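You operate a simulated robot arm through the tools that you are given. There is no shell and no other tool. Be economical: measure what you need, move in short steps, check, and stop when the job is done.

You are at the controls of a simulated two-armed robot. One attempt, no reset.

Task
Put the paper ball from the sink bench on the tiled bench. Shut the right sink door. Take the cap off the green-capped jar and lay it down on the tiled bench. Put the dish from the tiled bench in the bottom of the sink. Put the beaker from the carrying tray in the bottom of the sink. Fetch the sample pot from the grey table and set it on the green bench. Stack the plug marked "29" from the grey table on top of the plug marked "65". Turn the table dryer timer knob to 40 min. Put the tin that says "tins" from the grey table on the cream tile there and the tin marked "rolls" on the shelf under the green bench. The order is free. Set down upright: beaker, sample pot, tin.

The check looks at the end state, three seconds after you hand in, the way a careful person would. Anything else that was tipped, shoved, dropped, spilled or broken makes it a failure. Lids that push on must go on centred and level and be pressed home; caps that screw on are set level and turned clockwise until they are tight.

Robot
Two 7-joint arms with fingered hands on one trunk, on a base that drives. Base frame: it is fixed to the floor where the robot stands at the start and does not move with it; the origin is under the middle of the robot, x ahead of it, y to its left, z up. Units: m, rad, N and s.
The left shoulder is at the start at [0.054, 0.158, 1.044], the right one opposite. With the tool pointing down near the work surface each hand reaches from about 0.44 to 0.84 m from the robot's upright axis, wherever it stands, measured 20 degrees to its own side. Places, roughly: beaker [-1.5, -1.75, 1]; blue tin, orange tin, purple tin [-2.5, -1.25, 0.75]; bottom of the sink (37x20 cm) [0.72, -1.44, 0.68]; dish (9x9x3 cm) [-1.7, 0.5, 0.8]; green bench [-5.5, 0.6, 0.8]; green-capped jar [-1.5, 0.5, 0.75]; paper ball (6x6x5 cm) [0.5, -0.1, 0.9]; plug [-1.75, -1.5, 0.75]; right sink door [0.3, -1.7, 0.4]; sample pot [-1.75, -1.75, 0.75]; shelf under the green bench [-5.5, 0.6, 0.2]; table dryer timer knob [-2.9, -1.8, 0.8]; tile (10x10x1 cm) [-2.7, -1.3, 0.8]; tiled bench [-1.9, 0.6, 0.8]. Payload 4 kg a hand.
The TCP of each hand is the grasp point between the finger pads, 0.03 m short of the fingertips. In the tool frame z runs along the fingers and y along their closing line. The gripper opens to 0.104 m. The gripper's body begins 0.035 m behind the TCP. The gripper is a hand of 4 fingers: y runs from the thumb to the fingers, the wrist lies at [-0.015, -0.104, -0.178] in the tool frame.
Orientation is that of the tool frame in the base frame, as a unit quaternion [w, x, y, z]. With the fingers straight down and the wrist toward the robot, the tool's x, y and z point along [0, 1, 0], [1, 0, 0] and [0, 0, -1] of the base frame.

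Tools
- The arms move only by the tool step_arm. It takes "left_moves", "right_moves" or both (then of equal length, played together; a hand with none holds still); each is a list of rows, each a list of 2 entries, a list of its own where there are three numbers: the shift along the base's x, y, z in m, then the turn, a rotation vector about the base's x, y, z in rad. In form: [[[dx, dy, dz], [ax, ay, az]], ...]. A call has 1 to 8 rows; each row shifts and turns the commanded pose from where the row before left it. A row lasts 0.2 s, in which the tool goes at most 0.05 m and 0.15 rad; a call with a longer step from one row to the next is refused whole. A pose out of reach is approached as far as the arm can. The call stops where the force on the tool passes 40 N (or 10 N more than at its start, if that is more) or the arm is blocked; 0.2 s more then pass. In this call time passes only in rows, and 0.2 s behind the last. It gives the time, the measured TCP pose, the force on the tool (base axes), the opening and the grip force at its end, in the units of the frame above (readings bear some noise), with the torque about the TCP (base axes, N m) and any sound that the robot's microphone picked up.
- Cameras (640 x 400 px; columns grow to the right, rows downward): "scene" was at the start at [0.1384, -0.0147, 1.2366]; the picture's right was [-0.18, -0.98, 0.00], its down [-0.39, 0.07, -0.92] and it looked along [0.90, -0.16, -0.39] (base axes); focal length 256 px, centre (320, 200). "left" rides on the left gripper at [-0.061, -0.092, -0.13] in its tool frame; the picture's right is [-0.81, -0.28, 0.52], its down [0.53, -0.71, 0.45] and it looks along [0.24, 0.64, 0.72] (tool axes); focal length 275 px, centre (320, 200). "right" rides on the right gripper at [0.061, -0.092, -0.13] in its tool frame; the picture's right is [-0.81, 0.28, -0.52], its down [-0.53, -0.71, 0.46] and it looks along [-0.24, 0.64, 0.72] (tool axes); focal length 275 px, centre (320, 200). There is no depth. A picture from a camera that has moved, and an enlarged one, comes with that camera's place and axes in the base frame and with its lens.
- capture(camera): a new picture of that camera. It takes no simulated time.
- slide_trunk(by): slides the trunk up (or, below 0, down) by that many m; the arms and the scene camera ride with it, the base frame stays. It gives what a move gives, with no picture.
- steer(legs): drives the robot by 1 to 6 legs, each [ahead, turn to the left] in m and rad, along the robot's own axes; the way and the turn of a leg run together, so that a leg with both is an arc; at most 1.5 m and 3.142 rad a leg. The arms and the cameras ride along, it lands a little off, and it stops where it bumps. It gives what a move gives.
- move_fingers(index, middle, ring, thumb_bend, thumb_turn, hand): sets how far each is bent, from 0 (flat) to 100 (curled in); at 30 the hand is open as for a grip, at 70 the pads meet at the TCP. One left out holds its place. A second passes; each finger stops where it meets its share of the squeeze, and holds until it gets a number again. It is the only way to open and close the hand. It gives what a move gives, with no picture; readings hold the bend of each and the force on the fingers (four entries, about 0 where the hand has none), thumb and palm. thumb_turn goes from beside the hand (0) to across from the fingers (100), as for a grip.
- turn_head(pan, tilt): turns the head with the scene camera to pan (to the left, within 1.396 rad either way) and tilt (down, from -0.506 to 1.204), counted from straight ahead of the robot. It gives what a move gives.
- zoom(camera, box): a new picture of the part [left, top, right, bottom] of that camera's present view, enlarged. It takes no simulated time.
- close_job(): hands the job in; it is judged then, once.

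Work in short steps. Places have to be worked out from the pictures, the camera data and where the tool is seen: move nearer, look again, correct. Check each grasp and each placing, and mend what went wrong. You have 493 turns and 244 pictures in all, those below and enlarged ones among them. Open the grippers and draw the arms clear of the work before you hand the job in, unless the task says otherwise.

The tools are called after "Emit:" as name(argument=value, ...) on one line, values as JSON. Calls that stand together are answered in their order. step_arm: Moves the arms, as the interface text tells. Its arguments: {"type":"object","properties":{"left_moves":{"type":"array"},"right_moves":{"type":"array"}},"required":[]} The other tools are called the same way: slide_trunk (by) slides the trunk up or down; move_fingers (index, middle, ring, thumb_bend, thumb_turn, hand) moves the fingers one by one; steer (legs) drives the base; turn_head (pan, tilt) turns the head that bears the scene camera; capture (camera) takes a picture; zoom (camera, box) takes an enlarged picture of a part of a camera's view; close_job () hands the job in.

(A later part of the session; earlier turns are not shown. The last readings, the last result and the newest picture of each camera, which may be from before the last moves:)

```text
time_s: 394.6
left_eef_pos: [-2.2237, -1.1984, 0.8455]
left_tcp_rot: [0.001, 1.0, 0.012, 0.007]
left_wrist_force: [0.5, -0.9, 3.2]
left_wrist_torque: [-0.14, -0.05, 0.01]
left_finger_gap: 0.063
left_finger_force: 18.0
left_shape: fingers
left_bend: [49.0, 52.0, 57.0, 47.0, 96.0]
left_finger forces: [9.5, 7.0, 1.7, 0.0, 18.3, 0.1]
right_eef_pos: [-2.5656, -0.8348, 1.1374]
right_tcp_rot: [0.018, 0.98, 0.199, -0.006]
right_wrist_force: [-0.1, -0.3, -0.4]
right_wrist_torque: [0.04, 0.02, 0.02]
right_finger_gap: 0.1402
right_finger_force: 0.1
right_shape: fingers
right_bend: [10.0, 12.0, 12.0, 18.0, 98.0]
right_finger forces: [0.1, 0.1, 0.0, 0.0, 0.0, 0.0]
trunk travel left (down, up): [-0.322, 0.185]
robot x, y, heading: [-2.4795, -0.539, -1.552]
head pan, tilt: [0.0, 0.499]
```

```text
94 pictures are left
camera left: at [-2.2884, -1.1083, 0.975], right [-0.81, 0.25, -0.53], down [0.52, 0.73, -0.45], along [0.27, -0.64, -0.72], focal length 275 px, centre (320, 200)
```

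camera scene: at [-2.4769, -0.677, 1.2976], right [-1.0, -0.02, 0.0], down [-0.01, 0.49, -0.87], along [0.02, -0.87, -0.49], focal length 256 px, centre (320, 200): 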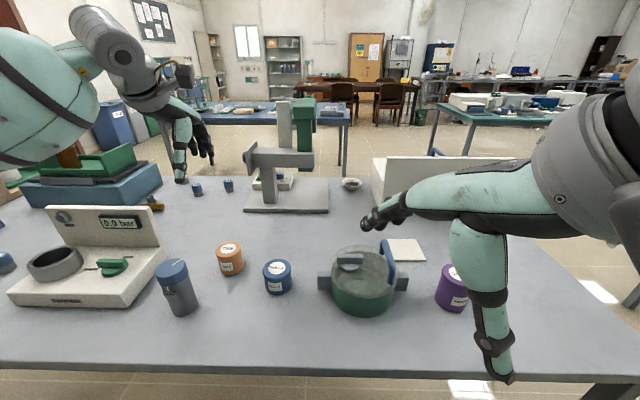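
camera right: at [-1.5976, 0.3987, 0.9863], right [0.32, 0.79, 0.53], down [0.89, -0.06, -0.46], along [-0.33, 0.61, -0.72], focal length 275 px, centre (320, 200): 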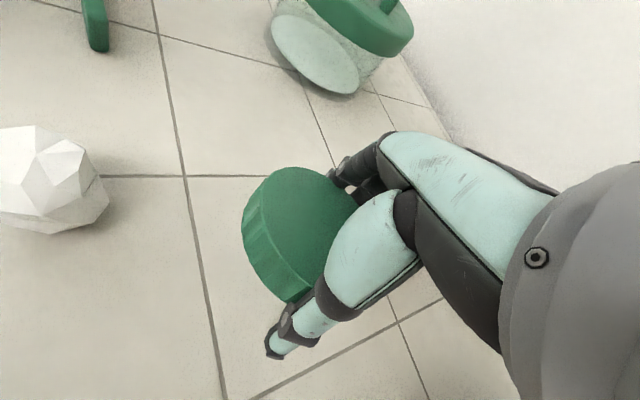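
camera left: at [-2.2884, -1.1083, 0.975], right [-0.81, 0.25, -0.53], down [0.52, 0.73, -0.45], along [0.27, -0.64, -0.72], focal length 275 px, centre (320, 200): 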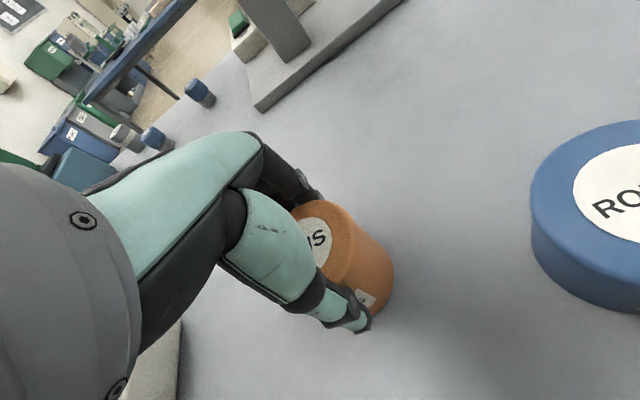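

Firm grip. I lift TINS to z≈1.1, turn the robot right 0.68 so the hand swings over the tile at ≈[-2.709,-1.254].

Emit:
step_arm(left_moves=[[[0, 0, 0.02], [0, 0, 0]], [[0, 0, 0.04], [0, 0, 0]], [[0, 0, 0.045], [0, 0, 0]], [[0, 0, 0.045], [0, 0, 0]], [[0, 0, 0.045], [0, 0, 0]], [[0, 0, 0.045], [0, 0, 0]]])

Emit:
steer(legs=[[0, -0.68]])

Emit:
capture(camera="left")

Emit:
capture(camera="scene")

```text
time_s: 396.0
left_eef_pos: [-2.2223, -1.1974, 1.0844]
left_tcp_rot: [0.001, 1.0, 0.014, 0.008]
left_wrist_force: [0.0, 0.4, -0.5]
left_wrist_torque: [-0.03, 0.0, -0.03]
left_finger_gap: 0.0627
left_finger_force: 18.1
left_shape: fingers
left_bend: [50.0, 53.0, 58.0, 47.0, 96.0]
left_finger forces: [9.3, 6.5, 1.6, 0.0, 18.0, 0.0]
right_eef_pos: [-2.5662, -0.8339, 1.1373]
right_tcp_rot: [0.018, 0.98, 0.198, -0.004]
right_wrist_force: [0.9, 0.5, -0.3]
right_wrist_torque: [0.02, -0.01, 0.02]
right_finger_gap: 0.1401
right_finger_force: 0.1
right_shape: fingers
right_bend: [10.0, 12.0, 12.0, 18.0, 98.0]
right_finger forces: [0.0, 0.0, 0.0, 0.0, 0.0, 0.1]
trunk travel left (down, up): [-0.322, 0.185]
robot x, y, heading: [-2.4793, -0.5405, -1.549]
head pan, tilt: [0.0, 0.499]
```

```text
time_s: 398.5
left_eef_pos: [-2.6858, -1.2157, 1.0833]
left_tcp_rot: [0.004, 0.949, -0.316, 0.007]
left_wrist_force: [-0.7, -0.4, -1.0]
left_wrist_torque: [-0.01, 0.04, -0.01]
left_finger_gap: 0.0624
left_finger_force: 17.3
left_shape: fingers
left_bend: [50.0, 53.0, 58.0, 47.0, 96.0]
left_finger forces: [9.1, 6.4, 1.5, 0.0, 17.5, 0.0]
right_eef_pos: [-2.7303, -0.7189, 1.1385]
right_tcp_rot: [0.016, 0.991, -0.135, -0.012]
right_wrist_force: [1.1, 0.3, -0.5]
right_wrist_torque: [-0.04, 0.01, 0.02]
right_finger_gap: 0.1405
right_finger_force: 0.0
right_shape: fingers
right_bend: [10.0, 12.0, 12.0, 18.0, 98.0]
right_finger forces: [0.1, 0.0, 0.0, 0.0, 0.1, 0.0]
trunk travel left (down, up): [-0.322, 0.185]
robot x, y, heading: [-2.476, -0.5414, -2.215]
head pan, tilt: [0.0, 0.499]
```

```text
93 pictures are left
camera left: at [-2.6813, -1.1039, 1.2126], right [-0.48, 0.7, -0.53], down [0.86, 0.25, -0.45], along [-0.18, -0.67, -0.72], focal length 275 px, centre (320, 200)
```

left: 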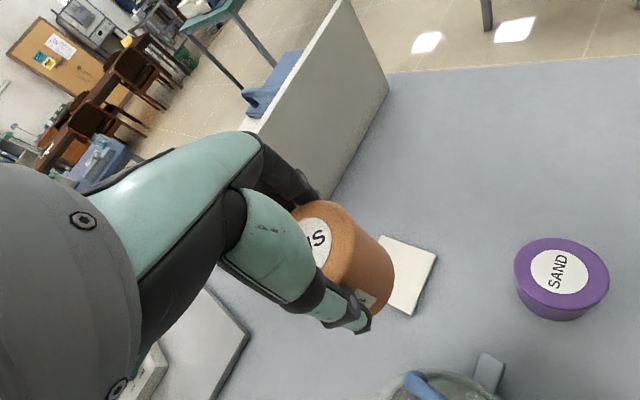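

```text
92 pictures are left
camera scene: at [-2.5589, -0.6487, 1.2979], right [-0.8, 0.6, 0.0], down [0.3, 0.39, -0.87], along [-0.53, -0.7, -0.49], focal length 256 px, centre (320, 200)
```

scene: 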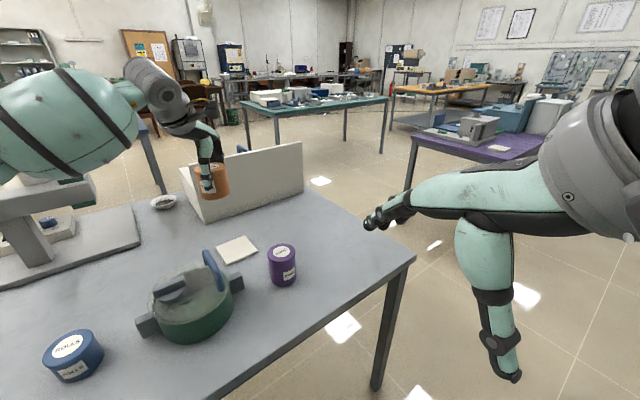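

Tile centre ≈[-2.715,-1.263]. I shift over it and lower.

Emit:
step_arm(left_moves=[[[-0.015, -0.024, -0.01], [0, 0, 0]], [[-0.014, -0.023, -0.02], [0, 0, 0]], [[0, 0, -0.045], [0, 0, 0]], [[0, 0, -0.045], [0, 0, 0]], [[0, 0, -0.045], [0, 0, 0]], [[0, 0, -0.035], [0, 0, 0]]])

Emit:
capture(camera="left")

Emit:
zoom(camera="scene", box=[150, 150, 310, 270])

```text
time_s: 399.9
left_eef_pos: [-2.7051, -1.2497, 0.8893]
left_tcp_rot: [0.009, 0.949, -0.316, 0.004]
left_wrist_force: [-0.5, -0.7, -0.7]
left_wrist_torque: [-0.02, 0.05, -0.03]
left_finger_gap: 0.0623
left_finger_force: 17.4
left_shape: fingers
left_bend: [50.0, 53.0, 58.0, 47.0, 96.0]
left_finger forces: [9.1, 6.3, 1.5, 0.0, 17.3, 0.0]
right_eef_pos: [-2.7223, -0.7107, 1.1423]
right_tcp_rot: [0.023, 0.99, -0.135, -0.013]
right_wrist_force: [0.1, 0.1, 0.8]
right_wrist_torque: [-0.02, -0.02, -0.04]
right_finger_gap: 0.1404
right_finger_force: 0.0
right_shape: fingers
right_bend: [10.0, 12.0, 12.0, 18.0, 98.0]
right_finger forces: [0.1, 0.1, 0.0, 0.1, 0.1, 0.1]
trunk travel left (down, up): [-0.322, 0.185]
robot x, y, heading: [-2.4763, -0.539, -2.215]
head pan, tilt: [0.0, 0.499]
```

```text
91 pictures are left
camera left: at [-2.6999, -1.1378, 1.0186], right [-0.48, 0.69, -0.53], down [0.85, 0.24, -0.46], along [-0.19, -0.68, -0.71], focal length 275 px, centre (320, 200)
```

left: 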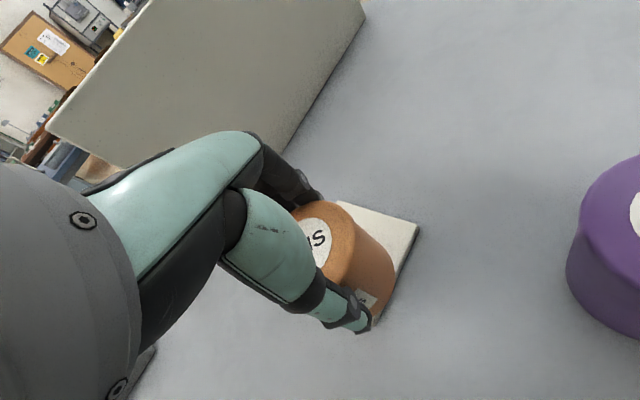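

```text
3.33 times, centred on (230, 210) of scene
camera zoom: at [-2.5598, -0.6486, 1.2987], right [-0.79, 0.61, 0.0], down [0.3, 0.38, -0.88], along [-0.54, -0.69, -0.48], focal length 853 px, centre (620, 167)
```

zoom: 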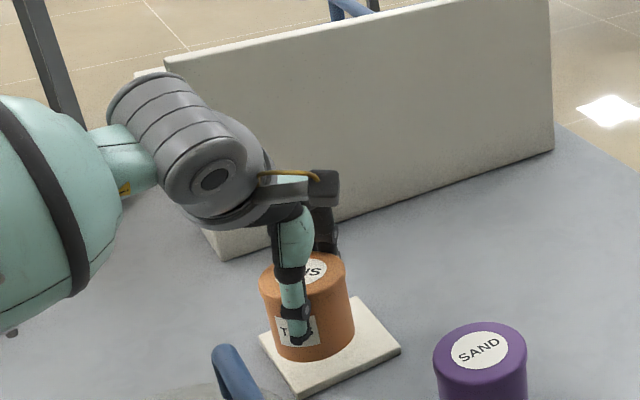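

Close to centred; I shift (-6, -8 mm) and lower until contact.

Emit:
step_arm(left_moves=[[[-0.006, -0.008, -0.012], [0, 0, 0]], [[0, 0, -0.01], [0, 0, 0]], [[0, 0, -0.006], [0, 0, 0]]])

```text
time_s: 400.7
left_eef_pos: [-2.7118, -1.2591, 0.8632]
left_tcp_rot: [0.01, 0.949, -0.315, 0.005]
left_wrist_force: [-1.1, 0.5, -1.3]
left_wrist_torque: [0.02, -0.01, 0.01]
left_finger_gap: 0.0622
left_finger_force: 17.1
left_shape: fingers
left_bend: [50.0, 53.0, 58.0, 47.0, 96.0]
left_finger forces: [9.0, 6.3, 1.5, 0.0, 17.2, 0.1]
right_eef_pos: [-2.7225, -0.7093, 1.1427]
right_tcp_rot: [0.023, 0.991, -0.135, -0.012]
right_wrist_force: [-0.8, -0.4, -0.5]
right_wrist_torque: [0.01, 0.0, -0.03]
right_finger_gap: 0.1402
right_finger_force: 0.0
right_shape: fingers
right_bend: [10.0, 12.0, 12.0, 18.0, 98.0]
right_finger forces: [0.1, 0.0, 0.0, 0.0, 0.1, 0.1]
trunk travel left (down, up): [-0.322, 0.185]
robot x, y, heading: [-2.4762, -0.5398, -2.215]
head pan, tilt: [0.0, 0.499]
```

Emit:
step_arm(left_moves=[[[0, 0, -0.005], [0, 0, 0]], [[0, 0, -0.004], [0, 0, 0]]])

Emit:
zoom(camera="scene", box=[190, 200, 290, 275])

```text
time_s: 401.3
left_eef_pos: [-2.713, -1.2606, 0.8559]
left_tcp_rot: [0.012, 0.949, -0.316, 0.005]
left_wrist_force: [-0.5, -0.3, 3.4]
left_wrist_torque: [-0.15, 0.07, 0.01]
left_finger_gap: 0.0621
left_finger_force: 18.0
left_shape: fingers
left_bend: [50.0, 53.0, 58.0, 47.0, 96.0]
left_finger forces: [9.3, 6.7, 1.8, 0.0, 17.9, 0.0]
right_eef_pos: [-2.723, -0.7091, 1.1446]
right_tcp_rot: [0.023, 0.99, -0.136, -0.013]
right_wrist_force: [0.3, 0.0, 0.9]
right_wrist_torque: [-0.03, -0.01, 0.05]
right_finger_gap: 0.1401
right_finger_force: 0.0
right_shape: fingers
right_bend: [10.0, 12.0, 12.0, 18.0, 98.0]
right_finger forces: [0.0, 0.1, 0.1, 0.0, 0.0, 0.0]
trunk travel left (down, up): [-0.322, 0.185]
robot x, y, heading: [-2.4756, -0.539, -2.218]
head pan, tilt: [0.0, 0.499]
```

```text
5.33 times, centred on (240, 238) of scene
camera zoom: at [-2.5597, -0.6472, 1.2988], right [-0.79, 0.61, 0.0], down [0.3, 0.38, -0.88], along [-0.54, -0.69, -0.48], focal length 1365 px, centre (747, 0)
```

zoom: 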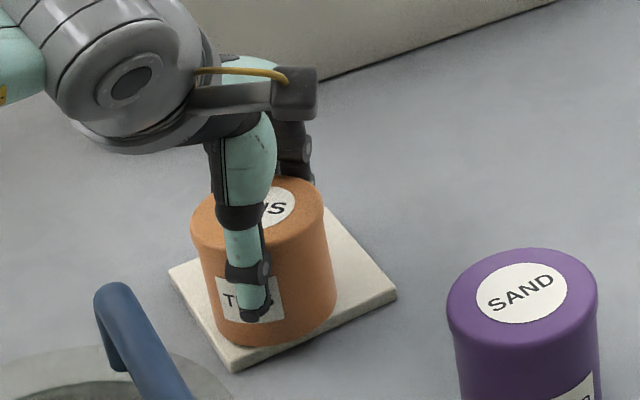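

The tin touches the tile but sits toward its front corner. I lift 6 mm, shift it (-16, -22 mm) and set it down again.

Emit:
step_arm(left_moves=[[[0, 0, 0.008], [0, 0, 0]], [[-0.008, -0.011, 0], [0, 0, 0]], [[-0.008, -0.011, 0], [0, 0, 0]], [[0, 0, -0.005], [0, 0, 0]], [[0, 0, -0.004], [0, 0, 0]]])

Emit:
zoom(camera="scene", box=[190, 200, 290, 275])

```text
time_s: 402.5
left_eef_pos: [-2.7298, -1.282, 0.8562]
left_tcp_rot: [0.011, 0.949, -0.316, 0.004]
left_wrist_force: [1.0, -0.1, 6.6]
left_wrist_torque: [-0.19, 0.04, -0.02]
left_finger_gap: 0.0623
left_finger_force: 18.2
left_shape: fingers
left_bend: [50.0, 53.0, 58.0, 47.0, 96.0]
left_finger forces: [9.0, 6.8, 2.2, 0.0, 18.6, 0.0]
right_eef_pos: [-2.7225, -0.7064, 1.1436]
right_tcp_rot: [0.023, 0.991, -0.135, -0.013]
right_wrist_force: [0.0, -0.3, -0.7]
right_wrist_torque: [0.0, -0.01, -0.01]
right_finger_gap: 0.1402
right_finger_force: 0.1
right_shape: fingers
right_bend: [10.0, 12.0, 12.0, 18.0, 98.0]
right_finger forces: [0.1, 0.0, 0.0, 0.0, 0.0, 0.0]
trunk travel left (down, up): [-0.322, 0.185]
robot x, y, heading: [-2.4753, -0.5427, -2.219]
head pan, tilt: [0.0, 0.499]
```

```text
5.33 times, centred on (240, 238) of scene
camera zoom: at [-2.5596, -0.6469, 1.2989], right [-0.79, 0.61, 0.0], down [0.3, 0.38, -0.88], along [-0.54, -0.69, -0.48], focal length 1365 px, centre (747, 0)
```

zoom: 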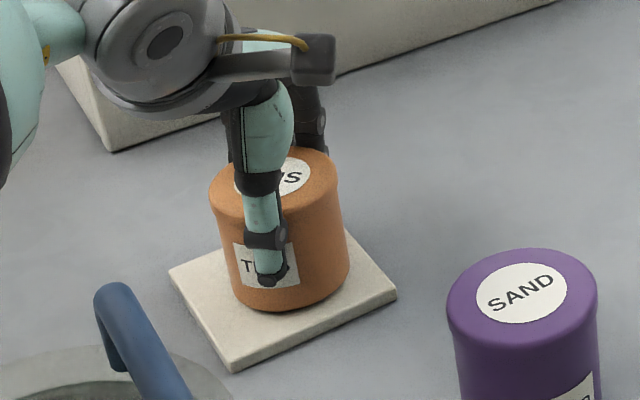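

Now well centred on the tile. I release and rise.

Emit:
move_fingers(hand="left", index=40, middle=42, ring=44, thumb_bend=40)

Emit:
move_fingers(hand="left", index=26, middle=26, ring=26, thumb_bend=26)

Emit:
step_arm(left_moves=[[[0, 0, 0.03], [0, 0, 0]], [[0, 0, 0.04], [0, 0, 0]], [[0, 0, 0.045], [0, 0, 0]], [[0, 0, 0.045], [0, 0, 0]], [[0, 0, 0.045], [0, 0, 0]], [[0.02, 0.03, 0.02], [0, 0, 0]], [[0.02, 0.03, 0.0], [0, 0, 0]]])

Emit:
zoom(camera="scene", box=[150, 150, 310, 270])

```text
time_s: 403.5
left_eef_pos: [-2.7294, -1.2819, 0.8536]
left_tcp_rot: [0.01, 0.949, -0.316, 0.005]
left_wrist_force: [0.3, -0.4, 0.3]
left_wrist_torque: [-0.02, 0.0, -0.03]
left_finger_gap: 0.0779
left_finger_force: 0.2
left_shape: fingers
left_bend: [40.0, 42.0, 44.0, 40.0, 97.0]
left_finger forces: [0.0, 0.0, 0.1, 0.0, 0.0, 0.0]
right_eef_pos: [-2.7214, -0.7096, 1.1428]
right_tcp_rot: [0.023, 0.99, -0.135, -0.013]
right_wrist_force: [0.3, -0.1, -1.2]
right_wrist_torque: [-0.02, -0.02, 0.01]
right_finger_gap: 0.1403
right_finger_force: 0.0
right_shape: fingers
right_bend: [10.0, 12.0, 12.0, 18.0, 98.0]
right_finger forces: [0.1, 0.0, 0.1, 0.0, 0.0, 0.1]
trunk travel left (down, up): [-0.322, 0.185]
robot x, y, heading: [-2.4766, -0.5411, -2.216]
head pan, tilt: [0.0, 0.499]
```

```text
time_s: 404.5
left_eef_pos: [-2.7296, -1.2829, 0.852]
left_tcp_rot: [0.01, 0.949, -0.316, 0.005]
left_wrist_force: [0.5, 0.2, 0.0]
left_wrist_torque: [0.02, 0.0, 0.0]
left_finger_gap: 0.1121
left_finger_force: 0.1
left_shape: fingers
left_bend: [26.0, 26.0, 26.0, 26.0, 97.0]
left_finger forces: [0.0, 0.0, 0.0, 0.0, 0.0, 0.1]
right_eef_pos: [-2.722, -0.7089, 1.1428]
right_tcp_rot: [0.023, 0.99, -0.135, -0.013]
right_wrist_force: [0.1, 0.8, 0.4]
right_wrist_torque: [-0.01, 0.0, 0.0]
right_finger_gap: 0.1402
right_finger_force: 0.2
right_shape: fingers
right_bend: [10.0, 12.0, 12.0, 18.0, 98.0]
right_finger forces: [0.1, 0.0, 0.0, 0.1, 0.0, 0.0]
trunk travel left (down, up): [-0.322, 0.185]
robot x, y, heading: [-2.4748, -0.542, -2.222]
head pan, tilt: [0.0, 0.499]
```

```text
time_s: 406.1
left_eef_pos: [-2.6882, -1.2215, 1.08]
left_tcp_rot: [0.01, 0.949, -0.316, 0.004]
left_wrist_force: [-0.1, -0.5, -0.5]
left_wrist_torque: [0.0, -0.02, 0.03]
left_finger_gap: 0.1121
left_finger_force: 0.1
left_shape: fingers
left_bend: [26.0, 26.0, 26.0, 26.0, 97.0]
left_finger forces: [0.0, 0.0, 0.0, 0.0, 0.1, 0.0]
right_eef_pos: [-2.7221, -0.7093, 1.1437]
right_tcp_rot: [0.023, 0.99, -0.136, -0.014]
right_wrist_force: [0.1, 0.3, 0.1]
right_wrist_torque: [-0.01, 0.03, 0.01]
right_finger_gap: 0.1404
right_finger_force: 0.1
right_shape: fingers
right_bend: [10.0, 12.0, 12.0, 18.0, 98.0]
right_finger forces: [0.0, 0.1, 0.0, 0.1, 0.0, 0.0]
trunk travel left (down, up): [-0.322, 0.185]
robot x, y, heading: [-2.4733, -0.5388, -2.217]
head pan, tilt: [0.0, 0.499]
```

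```text
3.33 times, centred on (230, 210) of scene
camera zoom: at [-2.5591, -0.6477, 1.2988], right [-0.79, 0.61, 0.0], down [0.3, 0.38, -0.88], along [-0.54, -0.69, -0.48], focal length 853 px, centre (620, 167)
```

zoom: 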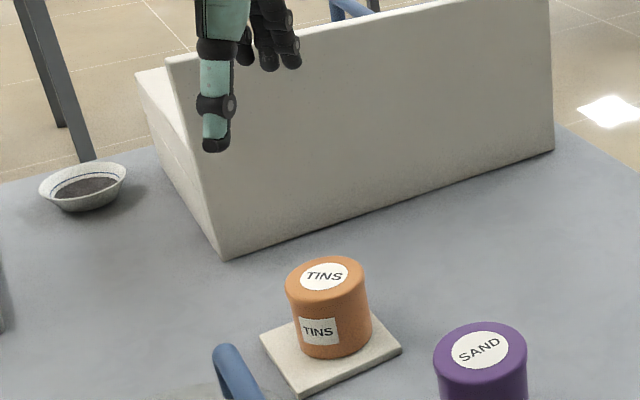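

TINS stands on the tile. Next the south side: I retract, go round the table's west end, and stop facing it near the dryer (x≈-2.9).

Emit:
step_arm(left_moves=[[[0.03, 0.035, 0.02], [0, 0, 0]], [[0.03, 0.035, 0.02], [0, 0, 0]], [[0.03, 0.035, 0.02], [0, 0, 0]], [[0.03, 0.035, 0.02], [0, 0, 0]], [[0.03, 0.035, 0.02], [0, 0, 0]], [[0.03, 0.035, 0.02], [0, 0, 0]]])

Emit:
steer(legs=[[-0.27, 0], [0, -0.924], [1.45, 0], [0, 1.57]])

Emit:
capture(camera="scene")

```text
refused: row 1 steps farther than a row can; nothing moved
```

```text
time_s: 422.6
left_eef_pos: [-3.5324, -0.9746, 1.0789]
left_tcp_rot: [0.008, 1.0, -0.007, 0.007]
left_wrist_force: [-0.5, -1.3, 0.0]
left_wrist_torque: [0.02, 0.02, -0.04]
left_finger_gap: 0.1121
left_finger_force: 0.1
left_shape: fingers
left_bend: [26.0, 26.0, 26.0, 26.0, 97.0]
left_finger forces: [0.1, 0.1, 0.0, 0.1, 0.1, 0.0]
right_eef_pos: [-3.8612, -0.5818, 1.1421]
right_tcp_rot: [0.02, 0.984, 0.179, -0.008]
right_wrist_force: [-0.4, -0.1, 0.4]
right_wrist_torque: [0.01, 0.02, 0.01]
right_finger_gap: 0.1404
right_finger_force: 0.0
right_shape: fingers
right_bend: [10.0, 12.0, 12.0, 18.0, 98.0]
right_finger forces: [0.1, 0.1, 0.1, 0.0, 0.0, 0.1]
trunk travel left (down, up): [-0.322, 0.185]
robot x, y, heading: [-3.7694, -0.3008, -1.591]
head pan, tilt: [0.0, 0.499]
```

```text
86 pictures are left
camera scene: at [-3.7738, -0.4355, 1.2987], right [-1.0, 0.03, 0.0], down [0.01, 0.48, -0.88], along [-0.03, -0.88, -0.48], focal length 256 px, centre (320, 200)
```

scene: 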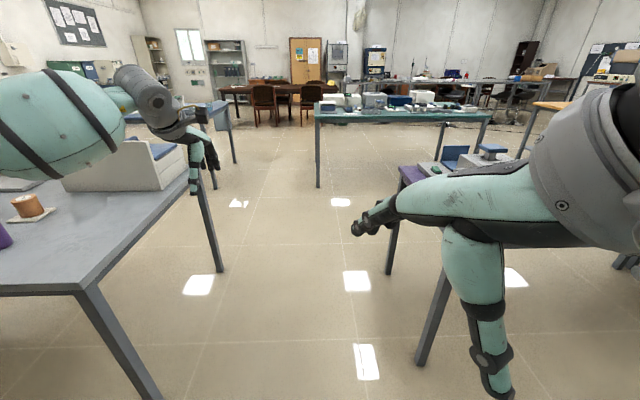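

The arm move was refused (step too long) but the drive was clear. I retract the left arm now and go on south and round to the dryer.

Emit:
step_arm(left_moves=[[[0.0, 0.04, 0.02], [0, 0, 0]], [[0.0, 0.04, 0.02], [0, 0, 0]], [[0.0, 0.04, 0.02], [0, 0, 0]], [[0.0, 0.04, 0.02], [0, 0, 0]], [[0.0, 0.04, 0.02], [0, 0, 0]], [[0.0, 0.04, 0.02], [0, 0, 0]]])

Emit:
steer(legs=[[0, 0.03], [1.5, 0], [0.62, 0], [0, 1.57], [0.8, 0], [0, 1.55]])

Emit:
capture(camera="scene")

```text
time_s: 424.1
left_eef_pos: [-3.529, -0.7211, 1.2088]
left_tcp_rot: [0.014, 1.0, -0.006, 0.008]
left_wrist_force: [-1.3, 0.9, -0.6]
left_wrist_torque: [0.0, 0.0, -0.01]
left_finger_gap: 0.1122
left_finger_force: 0.1
left_shape: fingers
left_bend: [26.0, 26.0, 26.0, 26.0, 97.0]
left_finger forces: [0.0, 0.1, 0.1, 0.0, 0.0, 0.0]
right_eef_pos: [-3.8596, -0.5661, 1.1464]
right_tcp_rot: [0.027, 0.984, 0.178, -0.009]
right_wrist_force: [0.4, -1.1, -0.7]
right_wrist_torque: [-0.02, 0.02, 0.0]
right_finger_gap: 0.1402
right_finger_force: 0.1
right_shape: fingers
right_bend: [10.0, 12.0, 12.0, 18.0, 97.0]
right_finger forces: [0.0, 0.0, 0.0, 0.0, 0.1, 0.0]
trunk travel left (down, up): [-0.322, 0.185]
robot x, y, heading: [-3.7687, -0.3006, -1.588]
head pan, tilt: [0.0, 0.499]
```

```text
time_s: 448.7
left_eef_pos: [-3.2123, -1.9955, 1.2089]
left_tcp_rot: [-0.008, -0.026, 1.0, 0.014]
left_wrist_force: [1.1, 0.4, -1.3]
left_wrist_torque: [-0.01, 0.02, 0.04]
left_finger_gap: 0.1121
left_finger_force: 0.0
left_shape: fingers
left_bend: [26.0, 26.0, 26.0, 26.0, 97.0]
left_finger forces: [0.0, 0.0, 0.1, 0.0, 0.0, 0.0]
right_eef_pos: [-2.871, -2.1271, 1.1466]
right_tcp_rot: [0.009, -0.207, 0.978, 0.02]
right_wrist_force: [-0.7, -0.3, 0.2]
right_wrist_torque: [-0.01, -0.01, 0.01]
right_finger_gap: 0.1402
right_finger_force: 0.2
right_shape: fingers
right_bend: [10.0, 12.0, 12.0, 18.0, 97.0]
right_finger forces: [0.0, 0.1, 0.0, 0.1, 0.0, 0.0]
trunk travel left (down, up): [-0.322, 0.185]
robot x, y, heading: [-2.9388, -2.4035, 1.615]
head pan, tilt: [0.0, 0.499]
```

```text
85 pictures are left
camera scene: at [-2.9357, -2.2614, 1.3036], right [1.0, -0.04, 0.0], down [-0.01, -0.43, -0.9], along [0.03, 0.9, -0.44], focal length 256 px, centre (320, 200)
```

scene: 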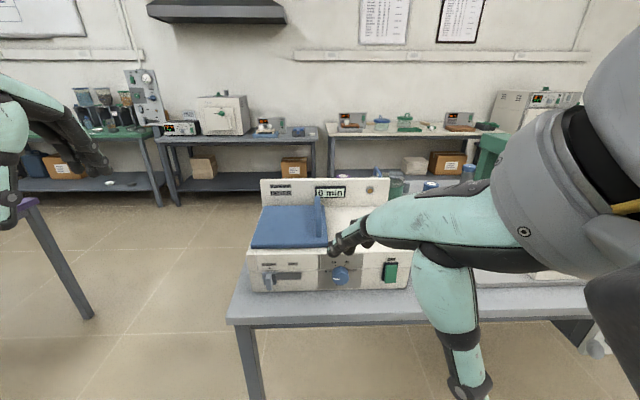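

The dryer with its blue knob is right in front. I zoom on the panel.

Emit:
zoom(camera="scene", box=[240, 230, 420, 300])

```text
3.56 times, centred on (330, 265) of scene
camera zoom: at [-2.9357, -2.2614, 1.3036], right [1.0, -0.04, 0.0], down [-0.01, -0.43, -0.9], along [0.03, 0.9, -0.44], focal length 910 px, centre (284, -31)
```

zoom: 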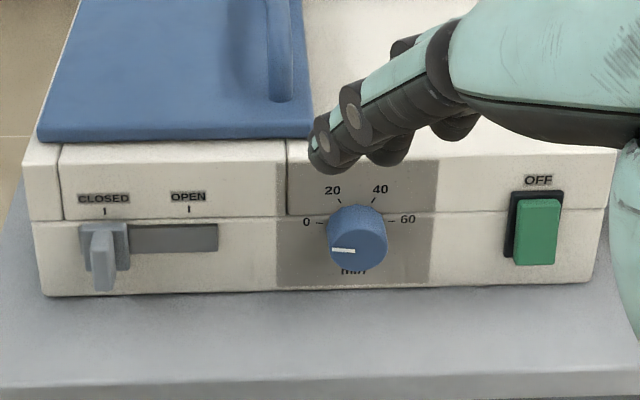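

The dial: 0 at left, then 20/40/60 each 60° clockwise; the pointer is at 0, so I must turn 120° clockwise. Knob centre ≈[-2.871,-1.79,0.874], Ø≈4 cm. I pitch the right hand forward (fingers toward the panel) in front of it.

Emit:
step_arm(right_moves=[[[0, 0.03, 0.005], [0, 0, -0.14]], [[0, 0.03, 0.005], [0, 0, -0.14]], [[0, 0.03, 0], [0, 0, -0.14]], [[0, 0.03, 0], [0.14, 0, 0]], [[0, 0.03, 0], [0.14, 0, 0]], [[0, 0.03, 0], [0.14, 0, 0]], [[0, 0.03, 0], [0.14, 0, 0]], [[0, 0.02, 0], [0.14, 0, 0]]])

Emit:
move_fingers(hand="right", index=40, middle=40, ring=40, thumb_bend=40)

Emit:
step_arm(right_moves=[[[0, 0, 0], [0.125, 0, 0]], [[0, 0, 0], [0.125, 0, 0]], [[0, 0, 0], [0.125, 0, 0]], [[0, 0, 0], [0.125, 0, 0]], [[0, 0, 0], [0.125, 0, 0]], [[0, 0, 0], [0.125, 0, 0]], [[0, 0, 0], [0.11, 0, 0]]])

```text
time_s: 450.5
left_eef_pos: [-3.2108, -2.0079, 1.2127]
left_tcp_rot: [-0.01, -0.026, 0.999, 0.019]
left_wrist_force: [-0.3, -1.0, -0.5]
left_wrist_torque: [-0.02, -0.02, 0.0]
left_finger_gap: 0.1122
left_finger_force: 0.1
left_shape: fingers
left_bend: [26.0, 26.0, 26.0, 26.0, 97.0]
left_finger forces: [0.0, 0.1, 0.0, 0.0, 0.0, 0.0]
right_eef_pos: [-2.8688, -1.9095, 1.1589]
right_tcp_rot: [0.015, 0.007, 0.931, 0.365]
right_wrist_force: [0.2, 0.5, 0.2]
right_wrist_torque: [0.01, -0.02, 0.02]
right_finger_gap: 0.1403
right_finger_force: 0.1
right_shape: fingers
right_bend: [10.0, 12.0, 12.0, 18.0, 97.0]
right_finger forces: [0.0, 0.0, 0.0, 0.0, 0.0, 0.0]
trunk travel left (down, up): [-0.322, 0.185]
robot x, y, heading: [-2.9402, -2.4036, 1.616]
head pan, tilt: [0.0, 0.499]
```

```text
time_s: 451.5
left_eef_pos: [-3.2117, -2.0075, 1.2122]
left_tcp_rot: [-0.009, -0.026, 0.999, 0.02]
left_wrist_force: [0.3, 0.0, -0.4]
left_wrist_torque: [0.01, -0.01, 0.02]
left_finger_gap: 0.1123
left_finger_force: 0.2
left_shape: fingers
left_bend: [26.0, 26.0, 26.0, 26.0, 97.0]
left_finger forces: [0.0, 0.0, 0.0, 0.0, 0.1, 0.0]
right_eef_pos: [-2.869, -1.9101, 1.1592]
right_tcp_rot: [0.014, 0.007, 0.931, 0.365]
right_wrist_force: [0.0, -0.5, -0.2]
right_wrist_torque: [-0.01, -0.03, 0.0]
right_finger_gap: 0.0785
right_finger_force: 0.0
right_shape: fingers
right_bend: [40.0, 40.0, 40.0, 40.0, 97.0]
right_finger forces: [0.0, 0.0, 0.0, 0.0, 0.0, 0.1]
trunk travel left (down, up): [-0.322, 0.185]
robot x, y, heading: [-2.936, -2.4055, 1.62]
head pan, tilt: [0.0, 0.499]
```

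```text
time_s: 453.1
left_eef_pos: [-3.2114, -2.0093, 1.2128]
left_tcp_rot: [-0.01, -0.026, 0.999, 0.02]
left_wrist_force: [0.6, -0.1, 0.1]
left_wrist_torque: [0.03, -0.01, -0.02]
left_finger_gap: 0.1123
left_finger_force: 0.0
left_shape: fingers
left_bend: [26.0, 26.0, 26.0, 26.0, 97.0]
left_finger forces: [0.0, 0.0, 0.0, 0.1, 0.0, 0.1]
right_eef_pos: [-2.8426, -1.8956, 1.1787]
right_tcp_rot: [0.009, 0.011, 0.695, 0.719]
right_wrist_force: [0.4, 0.3, 0.2]
right_wrist_torque: [-0.03, 0.0, -0.03]
right_finger_gap: 0.0786
right_finger_force: 0.0
right_shape: fingers
right_bend: [40.0, 40.0, 40.0, 40.0, 97.0]
right_finger forces: [0.0, 0.0, 0.0, 0.1, 0.0, 0.0]
right hand out of reach, approached as far as the arm can: row 4, 5, 6, 7
trunk travel left (down, up): [-0.322, 0.185]
robot x, y, heading: [-2.9351, -2.4039, 1.617]
head pan, tilt: [0.0, 0.499]
```

Fingers now point forward. I lower the trunk 0.22 and pre-roll the hand -60° about its axis.

Emit:
slide_trunk(by=-0.22)

Emit:
step_arm(right_moves=[[[0, -0.005, 0], [0, -0.15, 0]], [[0, -0.005, 0], [0, -0.15, 0]], [[0, -0.005, 0], [0, -0.15, 0]], [[0, -0.005, 0], [0, -0.15, 0]], [[0, 0, 0], [0, -0.15, 0]], [[0, 0, 0], [0, -0.15, 0]], [[0, 0, 0], [0, -0.147, 0]]])

Emit:
capture(camera="right")

```text
time_s: 455.5
left_eef_pos: [-3.2119, -2.0096, 0.9926]
left_tcp_rot: [-0.009, -0.026, 0.999, 0.02]
left_wrist_force: [-0.2, 0.3, 0.0]
left_wrist_torque: [0.02, 0.0, 0.01]
left_finger_gap: 0.1124
left_finger_force: 0.1
left_shape: fingers
left_bend: [26.0, 26.0, 26.0, 26.0, 97.0]
left_finger forces: [0.0, 0.0, 0.0, 0.1, 0.0, 0.1]
right_eef_pos: [-2.8435, -1.8963, 0.9586]
right_tcp_rot: [0.009, 0.011, 0.695, 0.719]
right_wrist_force: [0.1, -0.2, 0.9]
right_wrist_torque: [-0.01, -0.03, 0.0]
right_finger_gap: 0.0782
right_finger_force: 0.0
right_shape: fingers
right_bend: [40.0, 40.0, 40.0, 40.0, 97.0]
right_finger forces: [0.0, 0.0, 0.0, 0.0, 0.0, 0.1]
trunk travel left (down, up): [-0.102, 0.405]
robot x, y, heading: [-2.9396, -2.4031, 1.617]
head pan, tilt: [0.0, 0.499]
```

```text
time_s: 457.1
left_eef_pos: [-3.2104, -2.0098, 0.9926]
left_tcp_rot: [-0.01, -0.026, 0.999, 0.02]
left_wrist_force: [-0.3, 1.3, -0.7]
left_wrist_torque: [0.01, -0.01, -0.02]
left_finger_gap: 0.1123
left_finger_force: 0.0
left_shape: fingers
left_bend: [26.0, 26.0, 26.0, 26.0, 97.0]
left_finger forces: [0.0, 0.0, 0.1, 0.0, 0.0, 0.0]
right_eef_pos: [-2.8439, -1.9142, 0.9607]
right_tcp_rot: [0.356, -0.35, 0.596, 0.628]
right_wrist_force: [-0.4, 0.0, 0.8]
right_wrist_torque: [0.02, 0.01, 0.0]
right_finger_gap: 0.0784
right_finger_force: 0.2
right_shape: fingers
right_bend: [40.0, 40.0, 40.0, 40.0, 97.0]
right_finger forces: [0.0, 0.2, 0.0, 0.1, 0.0, 0.1]
trunk travel left (down, up): [-0.102, 0.405]
robot x, y, heading: [-2.9358, -2.4051, 1.617]
head pan, tilt: [0.0, 0.499]
```

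```text
83 pictures are left
camera right: at [-2.7934, -2.0404, 0.8551], right [0.18, -0.55, 0.82], down [0.88, 0.46, 0.12], along [-0.45, 0.69, 0.56], focal length 275 px, centre (320, 200)
```

right: 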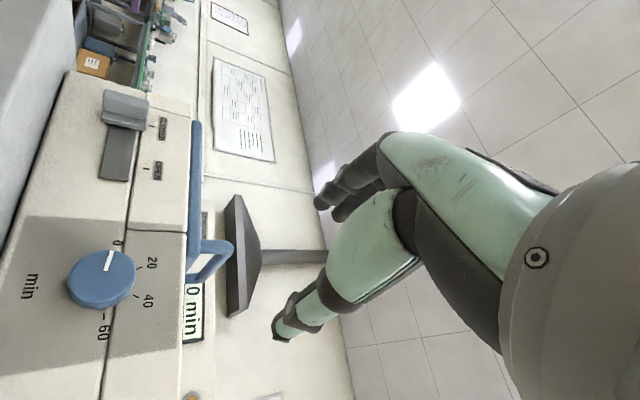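

The wrist camera puts the knob at ≈[-2.868,-1.765,0.846]. I align the pinch point in front of it and look again before advancing.

Emit:
step_arm(right_moves=[[[-0.006, 0.015, -0.035], [0, 0, 0]], [[-0.006, 0.015, -0.035], [0, 0, 0]], [[-0.007, 0.014, -0.035], [0, 0, 0]]])

Emit:
capture(camera="right")

Emit:
zoom(camera="scene", box=[240, 150, 440, 300])

```text
time_s: 457.9
left_eef_pos: [-3.212, -2.0097, 0.9924]
left_tcp_rot: [-0.008, -0.026, 0.999, 0.018]
left_wrist_force: [-0.4, 0.3, -0.1]
left_wrist_torque: [-0.02, 0.0, 0.02]
left_finger_gap: 0.1125
left_finger_force: 0.0
left_shape: fingers
left_bend: [26.0, 26.0, 26.0, 26.0, 97.0]
left_finger forces: [0.0, 0.1, 0.0, 0.0, 0.0, 0.0]
right_eef_pos: [-2.8596, -1.8705, 0.8518]
right_tcp_rot: [0.354, -0.351, 0.598, 0.628]
right_wrist_force: [-1.0, 0.8, -0.3]
right_wrist_torque: [-0.01, 0.02, 0.02]
right_finger_gap: 0.0782
right_finger_force: 0.2
right_shape: fingers
right_bend: [40.0, 40.0, 40.0, 40.0, 97.0]
right_finger forces: [0.0, 0.0, 0.1, 0.1, 0.0, 0.0]
trunk travel left (down, up): [-0.102, 0.405]
robot x, y, heading: [-2.9379, -2.3999, 1.618]
head pan, tilt: [0.0, 0.499]
```

```text
82 pictures are left
camera right: at [-2.8107, -1.9979, 0.7478], right [0.18, -0.55, 0.82], down [0.88, 0.46, 0.12], along [-0.45, 0.7, 0.56], focal length 275 px, centre (320, 200)
```

right: 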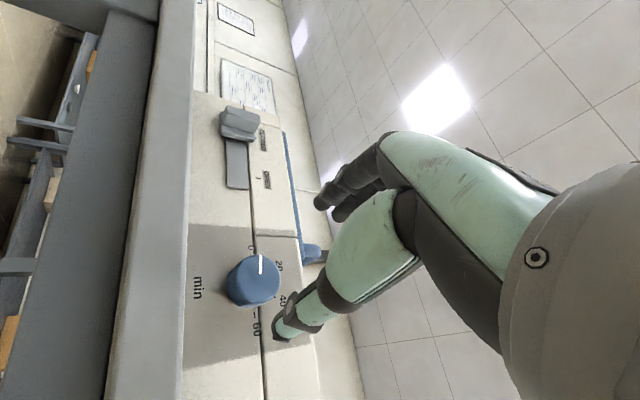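

```text
2.67 times, centred on (340, 225) of scene
camera zoom: at [-2.9436, -2.2645, 1.0778], right [1.0, 0.05, 0.0], down [0.02, -0.49, -0.87], along [-0.04, 0.87, -0.49], focal length 682 px, centre (267, 133)
```

zoom: 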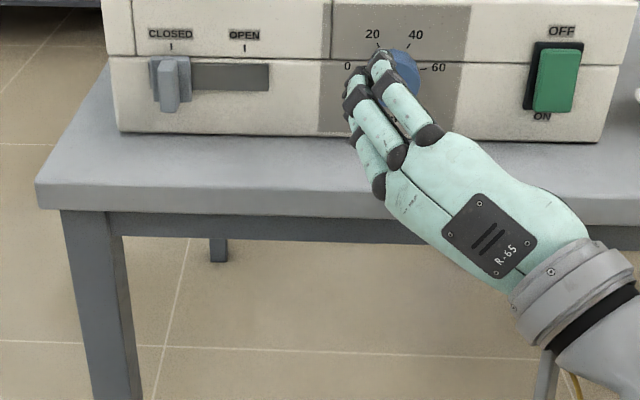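

Aligned within a few mm. I advance onto the knob.

Emit:
step_arm(right_moves=[[[-0.001, 0.035, 0.002], [0, 0, 0]], [[0, 0.035, 0], [0, 0, 0]], [[0, 0.022, 0], [0, 0, 0]]])

Emit:
zoom(camera="scene", box=[280, 150, 400, 240])

Emit:
capture(camera="right")

```text
time_s: 458.7
left_eef_pos: [-3.2124, -2.0099, 0.9916]
left_tcp_rot: [-0.01, -0.026, 0.999, 0.02]
left_wrist_force: [-0.3, 0.9, 0.4]
left_wrist_torque: [-0.02, 0.02, 0.0]
left_finger_gap: 0.1125
left_finger_force: 0.0
left_shape: fingers
left_bend: [26.0, 26.0, 26.0, 26.0, 97.0]
left_finger forces: [0.0, 0.1, 0.1, 0.0, 0.0, 0.1]
right_eef_pos: [-2.8629, -1.7806, 0.8556]
right_tcp_rot: [0.355, -0.351, 0.597, 0.628]
right_wrist_force: [-1.1, -3.1, -0.7]
right_wrist_torque: [-0.08, 0.01, -0.09]
right_finger_gap: 0.0791
right_finger_force: 0.8
right_shape: fingers
right_bend: [40.0, 40.0, 40.0, 39.0, 98.0]
right_finger forces: [0.0, 0.7, 0.0, 0.0, 2.3, 0.0]
trunk travel left (down, up): [-0.102, 0.405]
robot x, y, heading: [-2.9384, -2.4033, 1.617]
head pan, tilt: [0.0, 0.499]
```

```text
4.44 times, centred on (340, 195) of scene
camera zoom: at [-2.9431, -2.2658, 1.078], right [1.0, 0.05, 0.0], down [0.02, -0.49, -0.87], along [-0.04, 0.87, -0.49], focal length 1137 px, centre (231, 222)
```

zoom: 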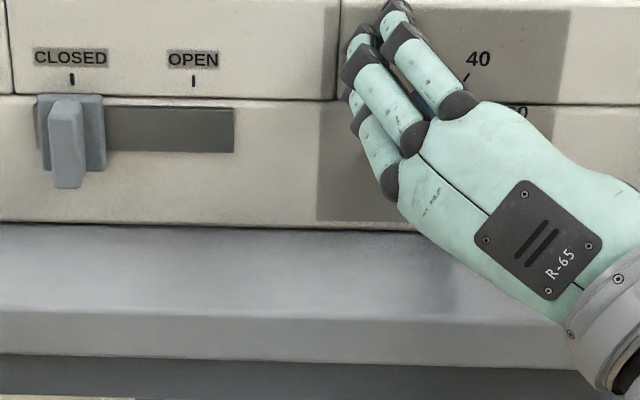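

```text
79 pictures are left
camera right: at [-2.8136, -1.9071, 0.7513], right [0.18, -0.55, 0.82], down [0.88, 0.47, 0.12], along [-0.45, 0.69, 0.56], focal length 275 px, centre (320, 200)
```

right: 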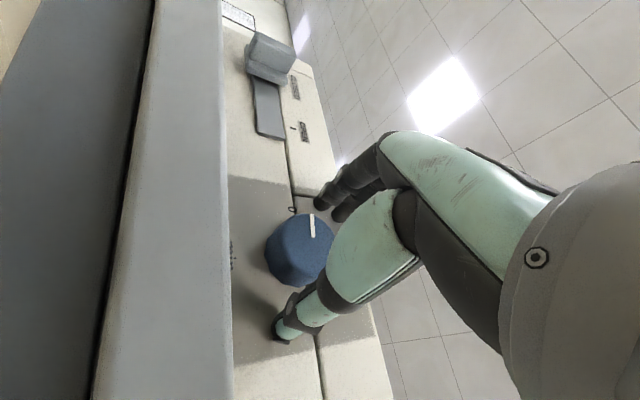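

The knob sits between thumb and fingers. I close to pinch it.

Emit:
step_arm(right_moves=[[[0, -0.003, 0], [0, 0, 0]]])

Emit:
move_fingers(hand="right", index=64, middle=64, ring=64, thumb_bend=62)

Emit:
capture(camera="right")

```text
time_s: 459.1
left_eef_pos: [-3.211, -2.0093, 0.9923]
left_tcp_rot: [-0.009, -0.025, 0.999, 0.02]
left_wrist_force: [-0.7, 0.2, 0.8]
left_wrist_torque: [0.0, -0.01, -0.02]
left_finger_gap: 0.112
left_finger_force: 0.0
left_shape: fingers
left_bend: [26.0, 26.0, 26.0, 26.0, 97.0]
left_finger forces: [0.0, 0.0, 0.0, 0.0, 0.0, 0.0]
right_eef_pos: [-2.8625, -1.7831, 0.8563]
right_tcp_rot: [0.355, -0.35, 0.597, 0.628]
right_wrist_force: [0.3, 1.3, 0.3]
right_wrist_torque: [-0.02, 0.02, 0.0]
right_finger_gap: 0.0785
right_finger_force: 0.1
right_shape: fingers
right_bend: [40.0, 40.0, 40.0, 40.0, 98.0]
right_finger forces: [0.0, 0.1, 0.0, 0.1, 0.0, 0.1]
trunk travel left (down, up): [-0.102, 0.405]
robot x, y, heading: [-2.9362, -2.4013, 1.619]
head pan, tilt: [0.0, 0.499]
```

```text
time_s: 460.1
left_eef_pos: [-3.2107, -2.0084, 0.9932]
left_tcp_rot: [-0.009, -0.025, 0.999, 0.019]
left_wrist_force: [0.6, 0.6, 0.4]
left_wrist_torque: [0.0, 0.02, 0.02]
left_finger_gap: 0.1124
left_finger_force: 0.1
left_shape: fingers
left_bend: [26.0, 26.0, 26.0, 26.0, 97.0]
left_finger forces: [0.0, 0.0, 0.0, 0.0, 0.0, 0.0]
right_eef_pos: [-2.8629, -1.7819, 0.8548]
right_tcp_rot: [0.355, -0.35, 0.598, 0.628]
right_wrist_force: [1.4, 0.2, -0.1]
right_wrist_torque: [0.04, 0.01, -0.09]
right_finger_gap: 0.0361
right_finger_force: 4.7
right_shape: fingers
right_bend: [58.0, 64.0, 64.0, 56.0, 98.0]
right_finger forces: [4.2, 0.1, 0.1, 0.1, 6.0, 0.0]
trunk travel left (down, up): [-0.102, 0.405]
robot x, y, heading: [-2.9336, -2.4029, 1.617]
head pan, tilt: [0.0, 0.499]
```

```text
78 pictures are left
camera right: at [-2.8134, -1.9095, 0.7511], right [0.18, -0.55, 0.82], down [0.88, 0.46, 0.12], along [-0.45, 0.7, 0.56], focal length 275 px, centre (320, 200)
```

right: 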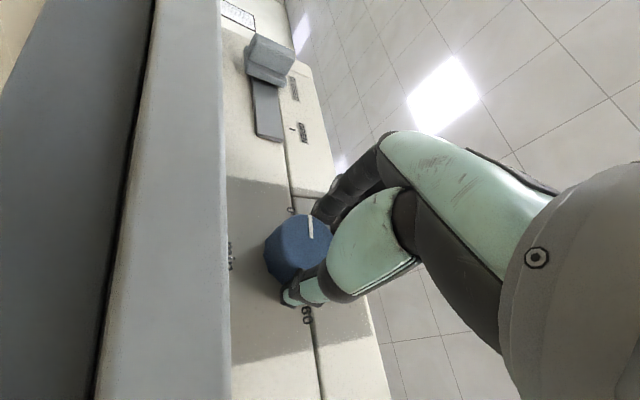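

The pinch is slightly above the knob's centre line. I open a little, shift 9 mm along the hand's index side, and pinch firmly.

Emit:
move_fingers(hand="right", index=46, middle=46, ring=46, thumb_bend=46)

Emit:
step_arm(right_moves=[[[-0.004, 0.0, -0.008], [0, 0, 0]]])

Emit:
move_fingers(hand="right", index=66, middle=66, ring=66, thumb_bend=64)

Emit:
capture(camera="right")

```text
time_s: 461.1
left_eef_pos: [-3.2111, -2.0094, 0.9934]
left_tcp_rot: [-0.008, -0.025, 0.999, 0.02]
left_wrist_force: [-0.4, 0.3, -0.4]
left_wrist_torque: [-0.02, 0.04, 0.01]
left_finger_gap: 0.1121
left_finger_force: 0.0
left_shape: fingers
left_bend: [26.0, 26.0, 26.0, 26.0, 97.0]
left_finger forces: [0.1, 0.1, 0.0, 0.1, 0.0, 0.1]
right_eef_pos: [-2.8629, -1.783, 0.855]
right_tcp_rot: [0.354, -0.35, 0.598, 0.628]
right_wrist_force: [0.1, -0.4, -0.1]
right_wrist_torque: [0.06, -0.02, 0.01]
right_finger_gap: 0.0621
right_finger_force: 0.1
right_shape: fingers
right_bend: [46.0, 46.0, 46.0, 46.0, 98.0]
right_finger forces: [0.0, 0.0, 0.1, 0.0, 0.0, 0.1]
trunk travel left (down, up): [-0.102, 0.405]
robot x, y, heading: [-2.9387, -2.403, 1.615]
head pan, tilt: [0.0, 0.499]
```

```text
time_s: 461.5
left_eef_pos: [-3.2123, -2.0088, 0.9925]
left_tcp_rot: [-0.008, -0.025, 0.999, 0.02]
left_wrist_force: [1.2, 0.0, 0.1]
left_wrist_torque: [-0.02, 0.03, 0.04]
left_finger_gap: 0.1125
left_finger_force: 0.0
left_shape: fingers
left_bend: [26.0, 26.0, 26.0, 26.0, 97.0]
left_finger forces: [0.0, 0.1, 0.1, 0.0, 0.0, 0.0]
right_eef_pos: [-2.8686, -1.7829, 0.8478]
right_tcp_rot: [0.356, -0.349, 0.598, 0.628]
right_wrist_force: [-0.6, -0.3, 0.1]
right_wrist_torque: [0.02, 0.0, -0.02]
right_finger_gap: 0.062
right_finger_force: 0.1
right_shape: fingers
right_bend: [46.0, 46.0, 46.0, 46.0, 98.0]
right_finger forces: [0.0, 0.0, 0.0, 0.0, 0.1, 0.0]
trunk travel left (down, up): [-0.102, 0.405]
robot x, y, heading: [-2.9343, -2.4039, 1.614]
head pan, tilt: [0.0, 0.499]
```

```text
time_s: 462.5
left_eef_pos: [-3.2122, -2.0089, 0.9936]
left_tcp_rot: [-0.009, -0.026, 0.999, 0.019]
left_wrist_force: [0.4, 0.8, 0.1]
left_wrist_torque: [-0.04, -0.05, 0.01]
left_finger_gap: 0.1122
left_finger_force: 0.1
left_shape: fingers
left_bend: [26.0, 26.0, 26.0, 26.0, 97.0]
left_finger forces: [0.0, 0.0, 0.1, 0.0, 0.0, 0.1]
right_eef_pos: [-2.868, -1.7822, 0.8483]
right_tcp_rot: [0.354, -0.351, 0.598, 0.628]
right_wrist_force: [0.7, 0.4, 1.1]
right_wrist_torque: [0.0, -0.03, -0.04]
right_finger_gap: 0.0362
right_finger_force: 8.8
right_shape: fingers
right_bend: [59.0, 62.0, 66.0, 56.0, 97.0]
right_finger forces: [5.1, 3.7, 0.0, 0.0, 8.8, 0.0]
trunk travel left (down, up): [-0.102, 0.405]
robot x, y, heading: [-2.9389, -2.4035, 1.61]
head pan, tilt: [0.0, 0.499]
```

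```text
77 pictures are left
camera right: at [-2.818, -1.9094, 0.7441], right [0.18, -0.55, 0.82], down [0.88, 0.46, 0.12], along [-0.45, 0.7, 0.56], focal length 275 px, centre (320, 200)
```

right: 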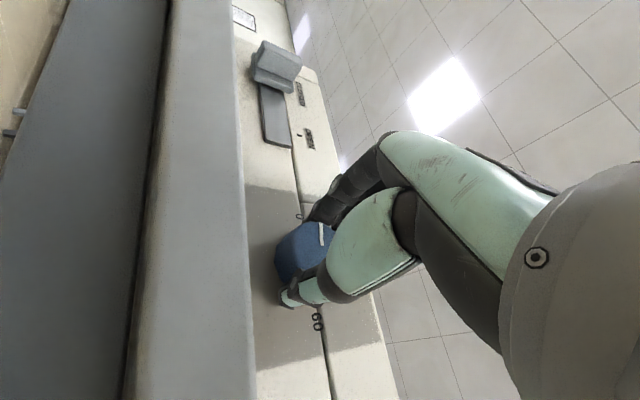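

Index, middle and thumb now grip the knob. I roll clockwise 60° first (with arc compensation) and check.

Emit:
step_arm(right_moves=[[[0.0005, 0, -0.0009], [0, 0.131, 0]], [[0.0005, 0, -0.0009], [0, 0.131, 0]], [[0.0005, 0, -0.0009], [0, 0.131, 0]], [[0.0005, 0, -0.0009], [0, 0.131, 0]], [[0.0005, 0, -0.0009], [0, 0.131, 0]], [[0.0005, 0, -0.0009], [0, 0.131, 0]], [[0.0005, 0, -0.0009], [0, 0.131, 0]], [[0.0005, 0, -0.0009], [0, 0.131, 0]]])

Emit:
capture(camera="scene")

```text
time_s: 464.3
left_eef_pos: [-3.2111, -2.008, 0.9926]
left_tcp_rot: [-0.009, -0.025, 0.999, 0.019]
left_wrist_force: [0.2, -0.6, 0.7]
left_wrist_torque: [-0.03, -0.01, -0.01]
left_finger_gap: 0.1123
left_finger_force: 0.0
left_shape: fingers
left_bend: [26.0, 26.0, 26.0, 26.0, 97.0]
left_finger forces: [0.0, 0.1, 0.0, 0.0, 0.1, 0.0]
right_eef_pos: [-2.7939, -1.8096, 0.9039]
right_tcp_rot: [0.007, 0.011, 0.696, 0.718]
right_wrist_force: [-0.2, 0.0, 0.6]
right_wrist_torque: [0.02, -0.04, -0.04]
right_finger_gap: 0.0139
right_finger_force: 0.0
right_shape: fingers
right_bend: [66.0, 66.0, 66.0, 64.0, 98.0]
right_finger forces: [0.1, 0.1, 0.0, 0.0, 0.0, 0.0]
right hand out of reach, approached as far as the arm can: row 2, 3, 4, 5, 6, 7, 8
trunk travel left (down, up): [-0.102, 0.405]
robot x, y, heading: [-2.9359, -2.402, 1.615]
head pan, tilt: [0.0, 0.499]
```

```text
76 pictures are left
camera scene: at [-2.943, -2.2653, 1.0779], right [1.0, 0.05, 0.0], down [0.02, -0.49, -0.87], along [-0.04, 0.87, -0.49], focal length 256 px, centre (320, 200)
```

scene: 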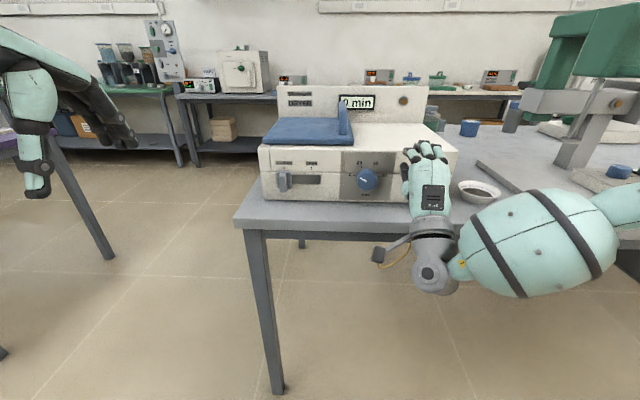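

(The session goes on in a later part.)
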